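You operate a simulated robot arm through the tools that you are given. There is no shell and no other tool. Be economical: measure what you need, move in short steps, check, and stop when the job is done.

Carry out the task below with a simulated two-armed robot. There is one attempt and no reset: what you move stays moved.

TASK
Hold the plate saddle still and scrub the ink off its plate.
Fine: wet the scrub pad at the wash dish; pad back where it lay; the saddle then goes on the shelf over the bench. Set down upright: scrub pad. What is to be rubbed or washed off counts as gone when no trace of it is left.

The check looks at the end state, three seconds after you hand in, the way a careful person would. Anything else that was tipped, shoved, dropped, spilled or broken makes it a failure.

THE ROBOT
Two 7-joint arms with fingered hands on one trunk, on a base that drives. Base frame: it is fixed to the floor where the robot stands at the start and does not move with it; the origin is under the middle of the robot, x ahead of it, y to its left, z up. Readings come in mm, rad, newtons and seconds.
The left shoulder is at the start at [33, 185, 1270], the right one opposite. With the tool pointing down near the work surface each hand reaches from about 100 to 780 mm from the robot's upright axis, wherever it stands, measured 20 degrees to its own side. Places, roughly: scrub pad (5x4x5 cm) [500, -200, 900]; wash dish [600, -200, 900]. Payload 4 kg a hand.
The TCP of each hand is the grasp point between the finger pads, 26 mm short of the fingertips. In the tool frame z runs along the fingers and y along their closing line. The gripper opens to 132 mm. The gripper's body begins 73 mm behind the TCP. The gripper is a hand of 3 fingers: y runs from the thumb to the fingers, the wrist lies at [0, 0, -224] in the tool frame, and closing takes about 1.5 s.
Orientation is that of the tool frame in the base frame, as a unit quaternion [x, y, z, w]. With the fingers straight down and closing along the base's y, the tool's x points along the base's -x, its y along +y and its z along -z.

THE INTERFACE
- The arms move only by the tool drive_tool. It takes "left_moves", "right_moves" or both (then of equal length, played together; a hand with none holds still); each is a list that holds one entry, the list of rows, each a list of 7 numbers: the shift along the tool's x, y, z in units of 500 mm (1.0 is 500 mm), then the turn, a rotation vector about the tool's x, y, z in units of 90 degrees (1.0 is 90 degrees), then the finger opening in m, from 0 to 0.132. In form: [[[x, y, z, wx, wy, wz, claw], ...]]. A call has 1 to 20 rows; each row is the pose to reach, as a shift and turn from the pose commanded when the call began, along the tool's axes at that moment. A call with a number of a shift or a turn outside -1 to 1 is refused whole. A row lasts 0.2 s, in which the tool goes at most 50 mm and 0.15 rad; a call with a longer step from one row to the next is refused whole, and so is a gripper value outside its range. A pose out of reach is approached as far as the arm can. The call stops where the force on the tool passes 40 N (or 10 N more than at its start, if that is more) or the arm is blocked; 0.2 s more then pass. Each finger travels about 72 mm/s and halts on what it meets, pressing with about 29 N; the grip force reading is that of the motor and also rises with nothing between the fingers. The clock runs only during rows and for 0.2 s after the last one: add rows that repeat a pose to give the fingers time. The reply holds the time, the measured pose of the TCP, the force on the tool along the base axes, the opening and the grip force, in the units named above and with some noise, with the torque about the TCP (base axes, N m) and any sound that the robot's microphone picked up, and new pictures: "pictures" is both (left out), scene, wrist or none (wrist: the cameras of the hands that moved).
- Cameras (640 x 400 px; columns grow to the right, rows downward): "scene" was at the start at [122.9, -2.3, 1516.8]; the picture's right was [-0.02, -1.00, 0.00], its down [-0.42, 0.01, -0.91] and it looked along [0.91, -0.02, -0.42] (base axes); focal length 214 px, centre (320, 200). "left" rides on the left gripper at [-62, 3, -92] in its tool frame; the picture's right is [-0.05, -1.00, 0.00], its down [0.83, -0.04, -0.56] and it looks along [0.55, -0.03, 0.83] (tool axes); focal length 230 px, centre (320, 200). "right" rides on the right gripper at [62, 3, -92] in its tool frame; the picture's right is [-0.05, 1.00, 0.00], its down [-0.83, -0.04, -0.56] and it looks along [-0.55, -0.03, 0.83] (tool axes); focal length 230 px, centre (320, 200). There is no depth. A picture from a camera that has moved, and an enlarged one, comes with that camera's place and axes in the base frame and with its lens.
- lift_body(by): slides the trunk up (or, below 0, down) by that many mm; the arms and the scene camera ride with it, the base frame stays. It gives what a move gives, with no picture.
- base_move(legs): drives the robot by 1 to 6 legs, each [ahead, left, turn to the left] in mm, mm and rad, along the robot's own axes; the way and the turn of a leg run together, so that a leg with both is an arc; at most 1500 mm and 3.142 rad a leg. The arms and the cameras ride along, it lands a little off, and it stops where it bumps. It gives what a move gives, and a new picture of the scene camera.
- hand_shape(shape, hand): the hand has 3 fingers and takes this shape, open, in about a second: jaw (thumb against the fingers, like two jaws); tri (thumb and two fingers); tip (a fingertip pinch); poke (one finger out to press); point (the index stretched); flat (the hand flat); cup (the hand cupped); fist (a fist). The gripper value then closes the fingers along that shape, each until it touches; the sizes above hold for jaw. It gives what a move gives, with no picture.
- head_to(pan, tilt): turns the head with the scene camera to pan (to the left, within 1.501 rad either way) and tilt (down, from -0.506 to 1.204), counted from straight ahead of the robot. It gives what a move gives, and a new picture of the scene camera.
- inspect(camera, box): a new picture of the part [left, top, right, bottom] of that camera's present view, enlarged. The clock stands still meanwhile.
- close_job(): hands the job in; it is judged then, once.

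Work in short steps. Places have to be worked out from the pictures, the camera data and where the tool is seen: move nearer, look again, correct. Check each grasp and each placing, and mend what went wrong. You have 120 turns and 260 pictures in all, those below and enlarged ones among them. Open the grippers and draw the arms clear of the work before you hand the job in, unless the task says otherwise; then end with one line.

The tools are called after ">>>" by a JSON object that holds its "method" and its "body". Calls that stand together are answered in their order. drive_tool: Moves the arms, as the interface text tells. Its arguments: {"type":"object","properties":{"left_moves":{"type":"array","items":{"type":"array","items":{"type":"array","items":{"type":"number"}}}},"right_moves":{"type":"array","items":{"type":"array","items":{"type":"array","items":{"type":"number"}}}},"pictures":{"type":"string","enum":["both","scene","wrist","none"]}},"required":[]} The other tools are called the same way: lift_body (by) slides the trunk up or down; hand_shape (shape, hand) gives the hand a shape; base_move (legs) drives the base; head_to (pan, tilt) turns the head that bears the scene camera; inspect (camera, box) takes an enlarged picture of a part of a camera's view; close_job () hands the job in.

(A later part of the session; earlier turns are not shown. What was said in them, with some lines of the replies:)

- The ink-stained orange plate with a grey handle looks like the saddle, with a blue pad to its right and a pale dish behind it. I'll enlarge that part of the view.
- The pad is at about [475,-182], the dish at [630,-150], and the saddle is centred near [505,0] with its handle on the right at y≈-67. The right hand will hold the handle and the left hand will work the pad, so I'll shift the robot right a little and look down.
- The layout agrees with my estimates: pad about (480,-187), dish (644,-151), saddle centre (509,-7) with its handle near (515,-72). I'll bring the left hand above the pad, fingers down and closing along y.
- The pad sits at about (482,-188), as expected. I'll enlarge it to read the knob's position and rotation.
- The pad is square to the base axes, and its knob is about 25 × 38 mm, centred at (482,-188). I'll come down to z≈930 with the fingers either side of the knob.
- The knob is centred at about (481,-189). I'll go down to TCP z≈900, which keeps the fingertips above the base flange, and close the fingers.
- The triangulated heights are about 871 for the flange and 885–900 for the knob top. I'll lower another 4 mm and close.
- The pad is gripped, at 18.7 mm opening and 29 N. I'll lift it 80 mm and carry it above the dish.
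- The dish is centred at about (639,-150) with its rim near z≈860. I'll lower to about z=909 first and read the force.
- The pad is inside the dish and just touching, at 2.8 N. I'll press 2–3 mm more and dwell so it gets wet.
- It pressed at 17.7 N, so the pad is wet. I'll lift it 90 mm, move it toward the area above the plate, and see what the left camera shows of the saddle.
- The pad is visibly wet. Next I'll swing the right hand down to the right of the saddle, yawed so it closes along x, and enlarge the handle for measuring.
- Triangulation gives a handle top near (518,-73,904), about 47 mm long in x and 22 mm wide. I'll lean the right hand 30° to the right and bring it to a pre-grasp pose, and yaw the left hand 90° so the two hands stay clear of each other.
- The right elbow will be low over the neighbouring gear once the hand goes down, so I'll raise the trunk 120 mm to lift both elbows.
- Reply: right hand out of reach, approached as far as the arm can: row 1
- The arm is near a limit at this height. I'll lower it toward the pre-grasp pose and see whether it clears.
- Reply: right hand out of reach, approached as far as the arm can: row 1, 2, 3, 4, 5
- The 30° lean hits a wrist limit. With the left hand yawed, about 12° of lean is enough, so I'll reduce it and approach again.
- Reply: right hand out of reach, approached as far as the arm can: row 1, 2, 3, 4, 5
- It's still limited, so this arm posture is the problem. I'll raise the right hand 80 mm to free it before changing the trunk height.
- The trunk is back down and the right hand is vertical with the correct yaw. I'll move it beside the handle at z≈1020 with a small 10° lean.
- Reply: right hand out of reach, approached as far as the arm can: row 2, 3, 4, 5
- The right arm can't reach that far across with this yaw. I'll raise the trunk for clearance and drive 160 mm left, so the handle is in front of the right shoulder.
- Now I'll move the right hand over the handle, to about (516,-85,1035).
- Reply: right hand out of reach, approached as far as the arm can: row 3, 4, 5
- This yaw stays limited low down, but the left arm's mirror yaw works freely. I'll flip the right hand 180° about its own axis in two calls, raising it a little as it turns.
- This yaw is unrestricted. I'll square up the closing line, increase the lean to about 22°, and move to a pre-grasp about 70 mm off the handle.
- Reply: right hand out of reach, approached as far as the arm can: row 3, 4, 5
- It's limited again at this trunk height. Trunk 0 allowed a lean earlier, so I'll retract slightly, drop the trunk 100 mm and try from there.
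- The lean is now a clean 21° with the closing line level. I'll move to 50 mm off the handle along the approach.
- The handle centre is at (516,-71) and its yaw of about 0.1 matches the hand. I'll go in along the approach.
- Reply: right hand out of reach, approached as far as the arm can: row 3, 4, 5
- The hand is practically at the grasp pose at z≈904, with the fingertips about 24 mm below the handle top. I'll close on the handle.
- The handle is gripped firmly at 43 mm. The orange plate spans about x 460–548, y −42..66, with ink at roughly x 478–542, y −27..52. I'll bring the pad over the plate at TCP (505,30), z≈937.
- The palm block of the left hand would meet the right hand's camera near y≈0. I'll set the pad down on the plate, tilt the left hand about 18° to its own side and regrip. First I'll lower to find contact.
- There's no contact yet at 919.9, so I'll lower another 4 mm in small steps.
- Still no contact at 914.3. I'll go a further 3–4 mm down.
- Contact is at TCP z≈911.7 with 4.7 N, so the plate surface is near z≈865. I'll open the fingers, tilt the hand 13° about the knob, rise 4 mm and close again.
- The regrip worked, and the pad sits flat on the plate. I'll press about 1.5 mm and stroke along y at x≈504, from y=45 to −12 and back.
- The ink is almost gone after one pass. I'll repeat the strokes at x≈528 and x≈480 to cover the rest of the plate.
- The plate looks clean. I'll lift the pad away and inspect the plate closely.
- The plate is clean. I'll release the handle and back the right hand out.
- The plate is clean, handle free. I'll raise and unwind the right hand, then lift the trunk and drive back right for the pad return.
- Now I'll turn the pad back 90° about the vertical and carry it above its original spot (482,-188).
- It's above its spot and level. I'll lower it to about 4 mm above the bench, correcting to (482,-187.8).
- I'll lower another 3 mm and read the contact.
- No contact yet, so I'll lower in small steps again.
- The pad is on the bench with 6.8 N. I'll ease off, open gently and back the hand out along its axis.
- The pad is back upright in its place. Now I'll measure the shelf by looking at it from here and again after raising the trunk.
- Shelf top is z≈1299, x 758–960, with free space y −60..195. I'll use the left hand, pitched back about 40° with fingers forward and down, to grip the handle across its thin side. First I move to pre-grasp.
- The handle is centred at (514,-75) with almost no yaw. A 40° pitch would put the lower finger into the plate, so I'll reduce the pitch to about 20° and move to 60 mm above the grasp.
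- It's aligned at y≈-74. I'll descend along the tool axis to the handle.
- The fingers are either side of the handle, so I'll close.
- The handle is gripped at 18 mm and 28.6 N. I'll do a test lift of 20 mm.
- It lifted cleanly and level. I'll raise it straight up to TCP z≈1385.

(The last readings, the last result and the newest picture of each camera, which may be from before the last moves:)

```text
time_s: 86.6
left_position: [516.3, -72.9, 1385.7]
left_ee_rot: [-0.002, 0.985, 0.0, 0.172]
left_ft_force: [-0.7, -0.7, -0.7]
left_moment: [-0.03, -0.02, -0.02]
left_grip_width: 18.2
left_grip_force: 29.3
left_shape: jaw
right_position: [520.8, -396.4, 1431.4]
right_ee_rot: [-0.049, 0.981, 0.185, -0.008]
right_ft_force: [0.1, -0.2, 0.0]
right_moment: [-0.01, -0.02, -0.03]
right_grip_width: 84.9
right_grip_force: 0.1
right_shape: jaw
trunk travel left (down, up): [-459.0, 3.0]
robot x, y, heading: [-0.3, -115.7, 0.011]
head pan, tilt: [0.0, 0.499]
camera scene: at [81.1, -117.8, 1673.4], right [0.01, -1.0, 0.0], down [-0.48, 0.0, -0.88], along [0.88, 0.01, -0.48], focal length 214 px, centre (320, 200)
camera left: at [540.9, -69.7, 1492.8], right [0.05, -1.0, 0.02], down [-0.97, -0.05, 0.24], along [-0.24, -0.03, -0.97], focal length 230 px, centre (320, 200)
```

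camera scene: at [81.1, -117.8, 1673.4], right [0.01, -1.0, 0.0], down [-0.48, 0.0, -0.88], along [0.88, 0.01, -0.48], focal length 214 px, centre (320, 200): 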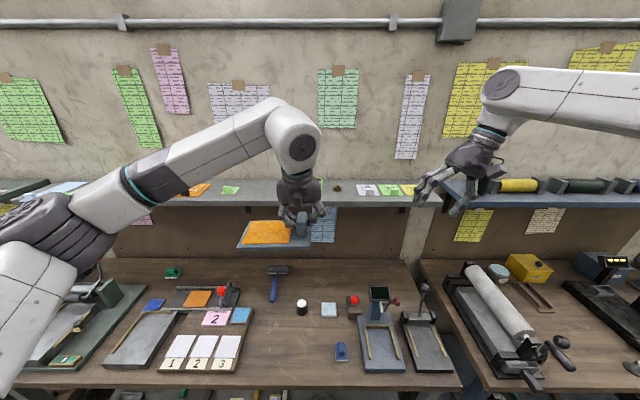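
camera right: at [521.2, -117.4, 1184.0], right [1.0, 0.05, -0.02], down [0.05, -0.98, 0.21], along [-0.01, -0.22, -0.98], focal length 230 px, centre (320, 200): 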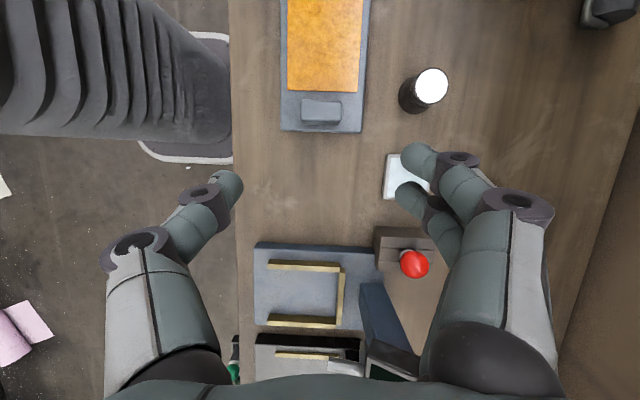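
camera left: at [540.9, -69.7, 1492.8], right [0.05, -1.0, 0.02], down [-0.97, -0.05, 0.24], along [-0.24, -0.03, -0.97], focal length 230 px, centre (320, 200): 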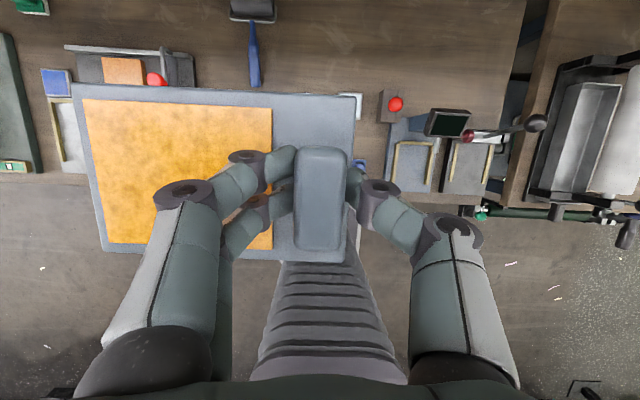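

It's held level. I'll drive the base 40 mm forward and 70 mm left to line up with the free shelf space.

>>> {"method": "base_move", "body": {"legs": [[40, 70, 0]]}}

>>> {"method": "inspect", "body": {"camera": "scene", "box": [170, 150, 410, 270]}}

```text
time_s: 87.7
left_position: [549.5, -14.9, 1386.2]
left_ee_rot: [0.0, 0.985, 0.003, 0.175]
left_ft_force: [0.1, -0.9, -1.2]
left_moment: [0.01, -0.01, 0.0]
left_grip_width: 18.1
left_grip_force: 28.4
left_shape: jaw
right_position: [554.0, -340.1, 1431.6]
right_ee_rot: [-0.048, 0.981, 0.188, -0.006]
right_ft_force: [-0.2, -1.7, 0.2]
right_moment: [0.1, -0.03, 0.03]
right_grip_width: 84.7
right_grip_force: 0.1
right_shape: jaw
trunk travel left (down, up): [-459.0, 3.0]
robot x, y, heading: [36.3, -51.7, 0.002]
head pan, tilt: [0.0, 0.499]
camera scene: at [113.7, -61.6, 1673.8], right [0.0, -1.0, -0.01], down [-0.48, 0.0, -0.88], along [0.88, 0.01, -0.48], focal length 214 px, centre (320, 200)
```

scene: 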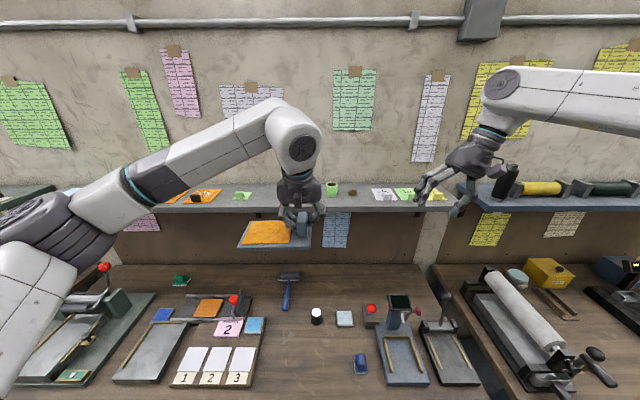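

```text
2.67 times, centred on (290, 210) of scene
camera zoom: at [113.7, -61.6, 1673.8], right [0.0, -1.0, -0.01], down [-0.48, 0.0, -0.88], along [0.88, 0.01, -0.48], focal length 572 px, centre (400, 173)
```

zoom: 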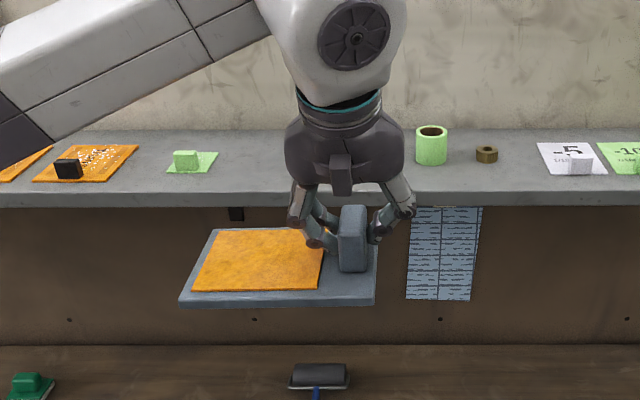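

TCP is now at (549,-15). I'll reach forward over the shelf to about (845,10), keeping about 35 mm of clearance.

>>> {"method": "drive_tool", "body": {"left_moves": [[[-0.079, 0.007, 0.029, 0, 0, 0, 0.005], [-0.158, 0.014, 0.058, 0, 0, 0, 0.005], [-0.238, 0.021, 0.087, 0, 0, 0, 0.005], [-0.317, 0.029, 0.115, 0, 0, 0, 0.005], [-0.397, 0.036, 0.144, 0, 0, 0, 0.005], [-0.476, 0.043, 0.173, 0, 0, 0, 0.005], [-0.555, 0.05, 0.202, 0, 0, 0, 0.005], [-0.555, 0.05, 0.202, 0, 0, 0, 0.005]]]}}

>>> {"method": "inspect", "body": {"camera": "scene", "box": [190, 140, 390, 240]}}

```text
time_s: 89.5
left_position: [797.0, 19.7, 1378.4]
left_ee_rot: [-0.001, 0.985, 0.0, 0.173]
left_ft_force: [0.0, -0.1, -1.8]
left_moment: [-0.03, 0.01, -0.01]
left_grip_width: 18.1
left_grip_force: 28.8
left_shape: jaw
left hand out of reach, approached as far as the arm can: row 6, 7, 8
right_position: [559.5, -329.6, 1433.1]
right_ee_rot: [-0.047, 0.982, 0.184, -0.008]
right_ft_force: [0.0, -0.2, 0.5]
right_moment: [-0.01, -0.02, 0.03]
right_grip_width: 84.7
right_grip_force: 0.0
right_shape: jaw
trunk travel left (down, up): [-459.0, 3.0]
robot x, y, heading: [41.3, -51.5, 0.007]
head pan, tilt: [0.0, 0.499]
camera scene: at [120.2, -48.8, 1673.5], right [0.0, -1.0, 0.0], down [-0.48, 0.0, -0.88], along [0.88, 0.0, -0.48], focal length 214 px, centre (320, 200)
camera left: at [822.8, 22.0, 1485.0], right [0.05, -1.0, 0.02], down [-0.97, -0.05, 0.24], along [-0.24, -0.03, -0.97], focal length 230 px, centre (320, 200)
```

scene: 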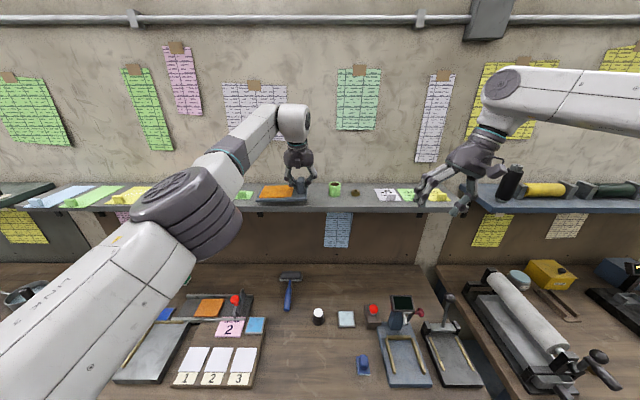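
left: 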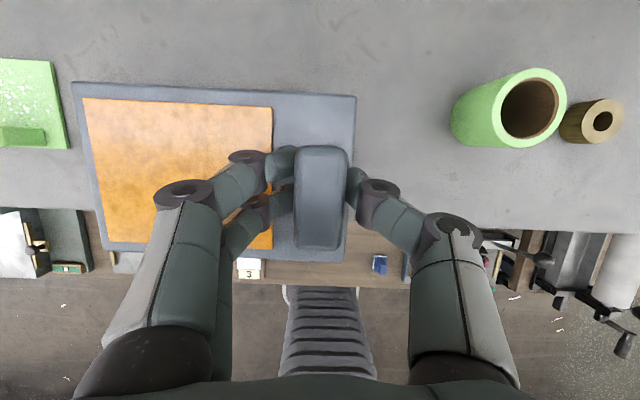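

```text
3.20 times, centred on (290, 190) of scene
camera zoom: at [120.2, -48.8, 1673.5], right [0.0, -1.0, 0.0], down [-0.48, 0.0, -0.88], along [0.88, 0.0, -0.48], focal length 686 px, centre (416, 232)
```

zoom: 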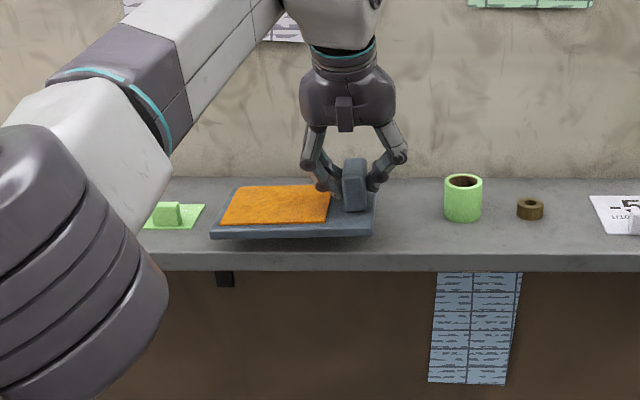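

The arm is at full reach at x≈797, with slab bottom about 30 mm above the shelf. The base has room ahead, so I'll drive forward 45 mm.

>>> {"method": "base_move", "body": {"legs": [[45, 0, 0]]}}

>>> {"method": "drive_tool", "body": {"left_moves": [[[0, 0, 0, 0, 0, 0, 0.005], [0, 0, 0, 0, 0, 0, 0.005]]], "pictures": "wrist"}}

```text
time_s: 90.4
left_position: [829.1, 15.7, 1386.0]
left_ee_rot: [-0.001, 0.984, 0.0, 0.178]
left_ft_force: [-1.5, -0.5, -0.1]
left_moment: [-0.03, -0.09, 0.06]
left_grip_width: 17.7
left_grip_force: 29.0
left_shape: jaw
right_position: [590.3, -332.8, 1438.3]
right_ee_rot: [-0.047, 0.981, 0.186, -0.002]
right_ft_force: [-0.5, 0.0, 0.2]
right_moment: [-0.01, -0.08, -0.04]
right_grip_width: 84.7
right_grip_force: 0.0
right_shape: jaw
trunk travel left (down, up): [-459.0, 3.0]
robot x, y, heading: [84.7, -51.8, 0.0]
head pan, tilt: [0.0, 0.499]
camera scene: at [148.8, -51.6, 1674.4], right [0.0, -1.0, 0.0], down [-0.47, 0.0, -0.88], along [0.88, 0.0, -0.47], focal length 214 px, centre (320, 200)
```

scene: 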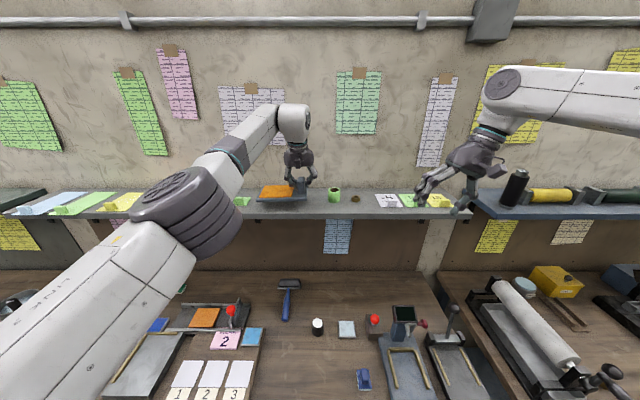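

```text
time_s: 91.0
left_position: [837.4, 16.9, 1382.2]
left_ee_rot: [0.0, 0.984, 0.001, 0.176]
left_ft_force: [-0.4, 0.2, -0.6]
left_moment: [-0.02, -0.04, 0.0]
left_grip_width: 18.0
left_grip_force: 28.9
left_shape: jaw
right_position: [597.6, -331.8, 1435.1]
right_ee_rot: [-0.048, 0.981, 0.186, -0.006]
right_ft_force: [0.5, -0.1, -0.3]
right_moment: [-0.01, -0.05, -0.01]
right_grip_width: 84.5
right_grip_force: 0.0
right_shape: jaw
trunk travel left (down, up): [-459.0, 3.0]
robot x, y, heading: [81.9, -50.5, 0.002]
head pan, tilt: [0.0, 0.499]
camera left: at [861.6, 18.2, 1489.3], right [0.05, -1.0, 0.02], down [-0.97, -0.04, 0.23], along [-0.23, -0.03, -0.97], focal length 230 px, centre (320, 200)
```

left: 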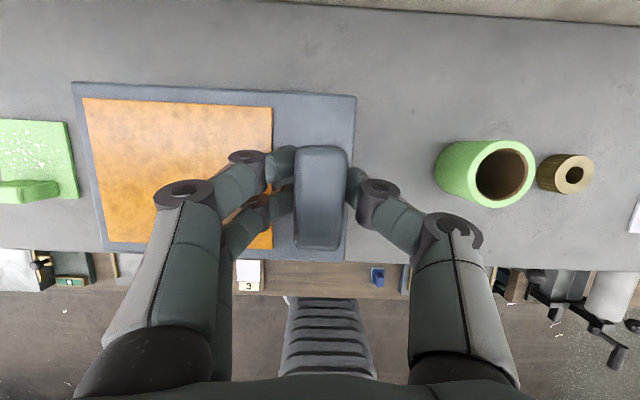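

The saddle is over clear shelf, spanning x≈782–897, y≈−5..170. I'll lower 25 mm.

>>> {"method": "drive_tool", "body": {"left_moves": [[[0.006, 0, 0.016, 0, 0, 0, 0.005], [0.012, 0, 0.032, 0, 0, 0, 0.005], [0.0173, 0, 0.047, 0, 0, 0, 0.005], [0.0173, 0, 0.047, 0, 0, 0, 0.005]]], "pictures": "none"}}

>>> {"method": "inspect", "body": {"camera": "scene", "box": [220, 150, 360, 230]}}

```text
time_s: 92.0
left_position: [843.7, 16.8, 1351.3]
left_ee_rot: [-0.001, 0.985, 0.0, 0.173]
left_ft_force: [0.6, 0.0, -1.2]
left_moment: [-0.06, 0.02, 0.02]
left_grip_width: 17.9
left_grip_force: 28.9
left_shape: jaw
right_position: [605.2, -332.5, 1432.8]
right_ee_rot: [-0.046, 0.982, 0.185, -0.007]
right_ft_force: [0.2, 0.2, -0.5]
right_moment: [0.0, 0.01, 0.0]
right_grip_width: 84.7
right_grip_force: 0.1
right_shape: jaw
trunk travel left (down, up): [-459.0, 3.0]
robot x, y, heading: [82.9, -49.6, 0.006]
head pan, tilt: [0.0, 0.499]
```

```text
4.57 times, centred on (290, 190) of scene
camera zoom: at [166.1, -50.5, 1673.4], right [0.0, -1.0, 0.0], down [-0.48, 0.0, -0.88], along [0.88, 0.0, -0.48], focal length 980 px, centre (457, 246)
```

zoom: 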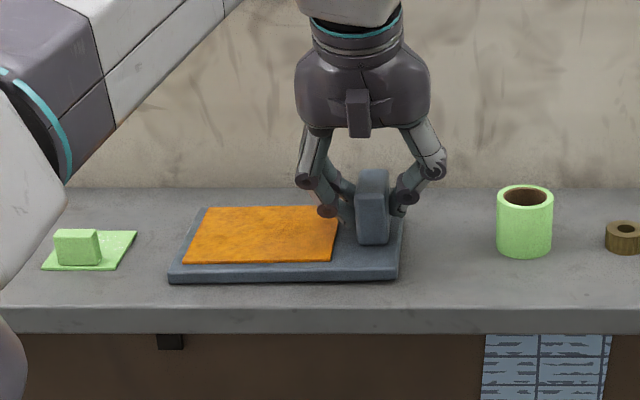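

Very near the surface now; I'll lower in 1–2 mm steps and watch the force.

>>> {"method": "drive_tool", "body": {"left_moves": [[[0.001, 0, 0.0028, 0, 0, 0, 0.005], [0.002, 0, 0.0056, 0, 0, 0, 0.005], [0.002, 0, 0.0056, 0, 0, 0, 0.005]]], "pictures": "none"}}

```text
time_s: 92.8
left_position: [841.1, 15.5, 1350.5]
left_ee_rot: [-0.001, 0.985, 0.001, 0.174]
left_ft_force: [0.9, -0.6, 0.0]
left_moment: [0.04, 0.01, 0.01]
left_grip_width: 17.8
left_grip_force: 28.7
left_shape: jaw
right_position: [602.9, -331.8, 1432.8]
right_ee_rot: [-0.046, 0.982, 0.185, -0.007]
right_ft_force: [0.4, -0.3, -0.2]
right_moment: [-0.05, 0.02, -0.01]
right_grip_width: 84.8
right_grip_force: 0.0
right_shape: jaw
trunk travel left (down, up): [-459.0, 3.0]
robot x, y, heading: [82.4, -49.9, 0.006]
head pan, tilt: [0.0, 0.499]
```

>>> {"method": "drive_tool", "body": {"left_moves": [[[0.001, 0, 0.0028, 0, 0, 0, 0.005], [0.002, 0, 0.0056, 0, 0, 0, 0.005], [0.002, 0, 0.0056, 0, 0, 0, 0.005]]], "pictures": "none"}}

>>> {"method": "inspect", "body": {"camera": "scene", "box": [250, 175, 320, 215]}}

```text
time_s: 93.6
left_position: [841.3, 16.6, 1347.7]
left_ee_rot: [0.0, 0.985, 0.0, 0.174]
left_ft_force: [0.4, 0.2, 4.7]
left_moment: [0.14, -0.06, 0.0]
left_grip_width: 18.0
left_grip_force: 29.5
left_shape: jaw
right_position: [602.7, -331.3, 1433.8]
right_ee_rot: [-0.047, 0.981, 0.186, -0.007]
right_ft_force: [0.3, 0.5, 0.0]
right_moment: [-0.01, 0.01, 0.02]
right_grip_width: 84.7
right_grip_force: 0.1
right_shape: jaw
trunk travel left (down, up): [-459.0, 3.0]
robot x, y, heading: [82.6, -51.9, 0.005]
head pan, tilt: [0.0, 0.499]
```

```text
9.14 times, centred on (285, 195) of scene
camera zoom: at [163.9, -50.8, 1673.5], right [0.0, -1.0, 0.0], down [-0.48, 0.0, -0.88], along [0.88, 0.0, -0.48], focal length 1961 px, centre (640, 246)
```

zoom: 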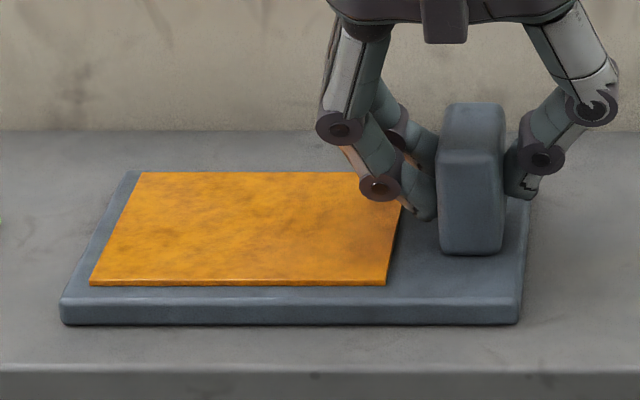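

It touched at 4.7 N. I'll settle 1 mm more, open, and back out along the tool axis.

>>> {"method": "drive_tool", "body": {"left_moves": [[[0.0007, 0, 0.0019, 0, 0, 0, 0.005], [0.0007, 0, 0.0019, 0, 0, 0, 0.015], [0.0007, 0, 0.0019, 0, 0, 0, 0.03], [0.0007, 0, 0.0019, 0, 0, 0, 0.045], [0.0007, 0, 0.0019, 0, 0, 0, 0.055], [0.0007, 0, 0.0019, 0, 0, 0, 0.055], [0, 0, -0.03, 0, 0, 0, 0.055], [0, 0, -0.1, 0, 0, 0, 0.055], [0, 0, -0.18, 0, 0, 0, 0.055], [0.05, 0, -0.25, 0, 0, 0, 0.055]]]}}

>>> {"method": "inspect", "body": {"camera": "scene", "box": [220, 160, 360, 230]}}

```text
time_s: 95.8
left_position: [773.9, 19.4, 1455.7]
left_ee_rot: [-0.001, 0.985, -0.001, 0.173]
left_ft_force: [-0.2, 0.2, -1.6]
left_moment: [0.0, 0.0, 0.03]
left_grip_width: 54.8
left_grip_force: 0.1
left_shape: jaw
right_position: [601.7, -329.9, 1433.4]
right_ee_rot: [-0.046, 0.982, 0.185, -0.006]
right_ft_force: [-0.9, -0.6, -0.3]
right_moment: [-0.02, 0.01, 0.01]
right_grip_width: 84.6
right_grip_force: 0.1
right_shape: jaw
trunk travel left (down, up): [-459.0, 3.0]
robot x, y, heading: [81.3, -54.1, 0.005]
head pan, tilt: [0.0, 0.499]
camera scene: at [163.1, -48.9, 1673.6], right [0.0, -1.0, 0.0], down [-0.48, 0.0, -0.88], along [0.88, 0.0, -0.48], focal length 214 px, centre (320, 200)
camera left: at [799.1, 21.9, 1565.1], right [0.05, -1.0, 0.02], down [-0.97, -0.04, 0.24], along [-0.24, -0.03, -0.97], focal length 230 px, centre (320, 200)
```

scene: 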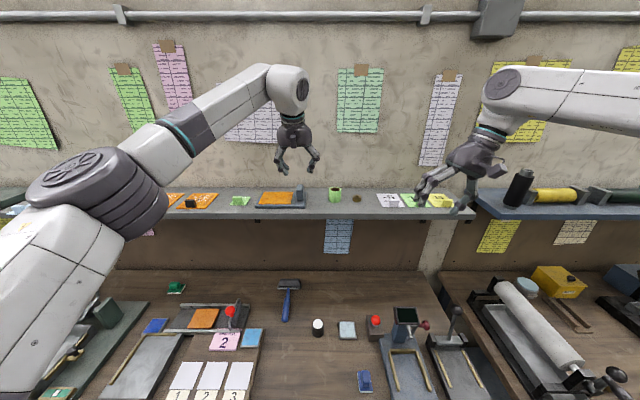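
left: 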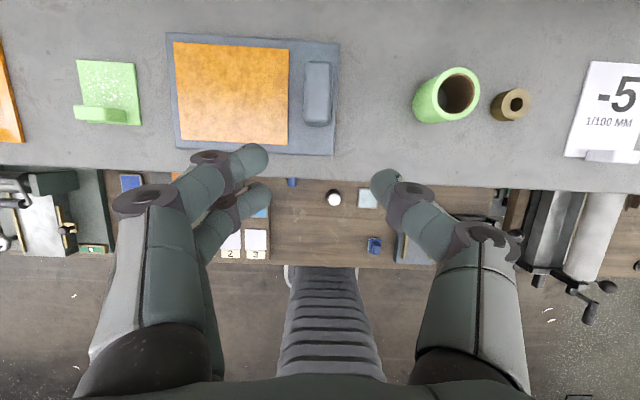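

```text
4.57 times, centred on (290, 195) of scene
camera zoom: at [163.1, -48.9, 1673.6], right [0.0, -1.0, 0.0], down [-0.48, 0.0, -0.88], along [0.88, 0.0, -0.48], focal length 980 px, centre (457, 223)
```

zoom: 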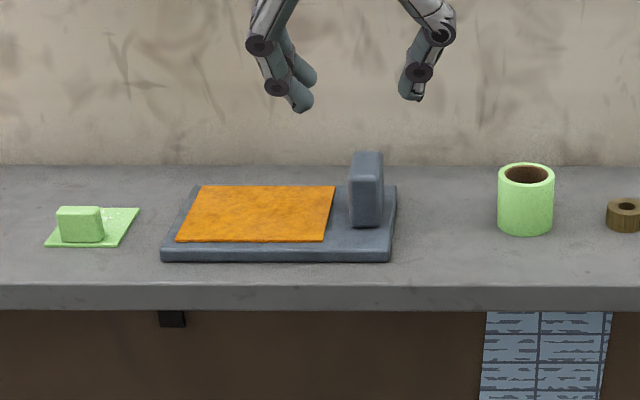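

The saddle rests flat on the shelf, fully inside its edges. I'll check the plate closely, then drive back and draw the arms clear.

>>> {"method": "inspect", "body": {"camera": "left", "box": [160, 25, 345, 165]}}

>>> {"method": "base_move", "body": {"legs": [[-200, 0, 0]]}}

>>> {"method": "head_to", "body": {"pan": 0.0, "tilt": 0.7}}

>>> {"method": "inspect", "body": {"camera": "scene", "box": [160, 180, 460, 340]}}

```text
2.86 times, centred on (252, 95) of left
camera zoom: at [799.1, 21.9, 1565.1], right [0.05, -1.0, 0.02], down [-0.97, -0.04, 0.24], along [-0.24, -0.03, -0.97], focal length 657 px, centre (513, 500)
```

zoom: 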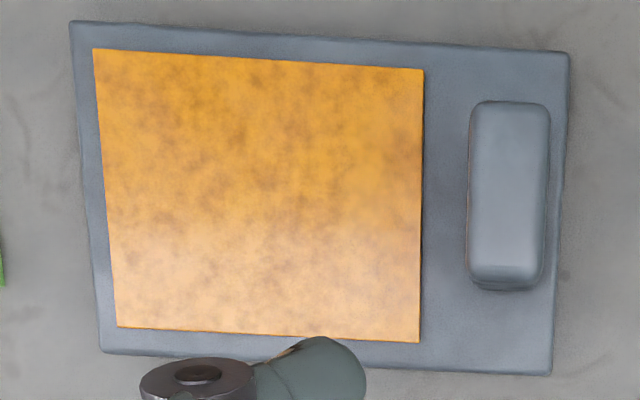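

```text
time_s: 97.4
left_position: [580.5, 16.0, 1453.0]
left_ee_rot: [0.001, 0.985, -0.001, 0.171]
left_ft_force: [0.2, -0.7, 0.3]
left_moment: [-0.02, 0.04, -0.04]
left_grip_width: 54.4
left_grip_force: 0.0
left_shape: jaw
right_position: [408.1, -333.0, 1430.5]
right_ee_rot: [-0.046, 0.982, 0.185, -0.009]
right_ft_force: [0.7, 0.7, 0.2]
right_moment: [0.01, 0.05, 0.02]
right_grip_width: 84.5
right_grip_force: 0.0
right_shape: jaw
trunk travel left (down, up): [-459.0, 3.0]
robot x, y, heading: [-113.9, -49.9, 0.003]
head pan, tilt: [0.0, 0.499]
camera scene: at [-28.5, -51.4, 1673.1], right [0.0, -1.0, 0.0], down [-0.48, 0.0, -0.88], along [0.88, 0.0, -0.48], focal length 214 px, centre (320, 200)
```

scene: 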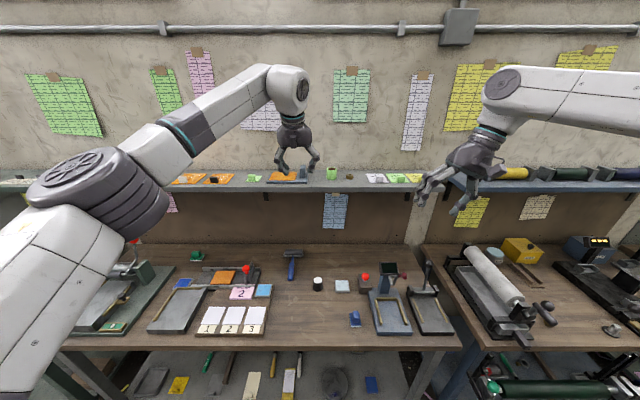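

```text
time_s: 98.1
left_position: [577.2, 16.4, 1455.4]
left_ee_rot: [0.002, 0.985, -0.001, 0.172]
left_ft_force: [0.7, 0.5, 0.1]
left_moment: [0.02, -0.04, -0.01]
left_grip_width: 54.3
left_grip_force: 0.0
left_shape: jaw
right_position: [404.5, -334.5, 1432.4]
right_ee_rot: [-0.046, 0.981, 0.186, -0.007]
right_ft_force: [-0.2, 0.6, -0.4]
right_moment: [0.01, 0.01, 0.02]
right_grip_width: 84.5
right_grip_force: 0.0
right_shape: jaw
trunk travel left (down, up): [-459.0, 3.0]
robot x, y, heading: [-110.8, -50.4, -0.002]
head pan, tilt: [0.0, 0.7]
camera scene: at [-39.6, -51.4, 1655.8], right [0.0, -1.0, 0.0], down [-0.64, 0.0, -0.76], along [0.76, 0.0, -0.64], focal length 214 px, centre (320, 200)
```

scene: 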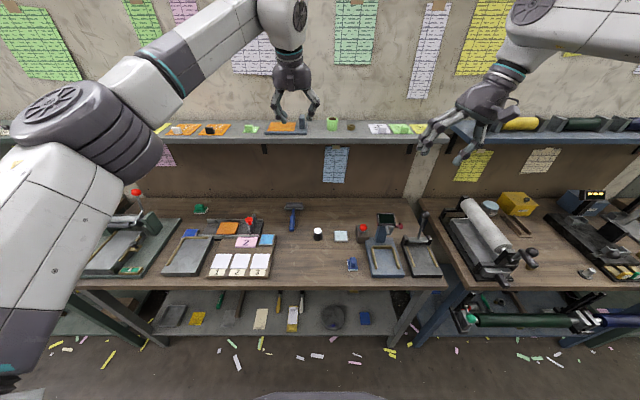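

```text
2.13 times, centred on (310, 260) of scene
camera zoom: at [-39.6, -51.4, 1655.8], right [0.0, -1.0, 0.0], down [-0.64, 0.0, -0.76], along [0.76, 0.0, -0.64], focal length 458 px, centre (341, 72)
```

zoom: 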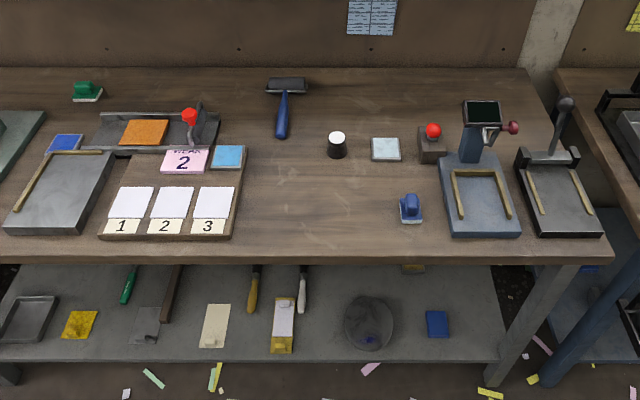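

The plate shows no ink. The pad stands upright in its place, nothing else on the bench has moved, and both hands are open and clear. I'll hand in the job.

>>> {"method": "close_job", "body": {}}

```text
The job is handed in.
```

I wetted the pad at the wash dish and scrubbed the plate until no ink showed, holding the saddle by its handle. The pad is back upright where it lay, and the saddle is on the shelf over the bench.
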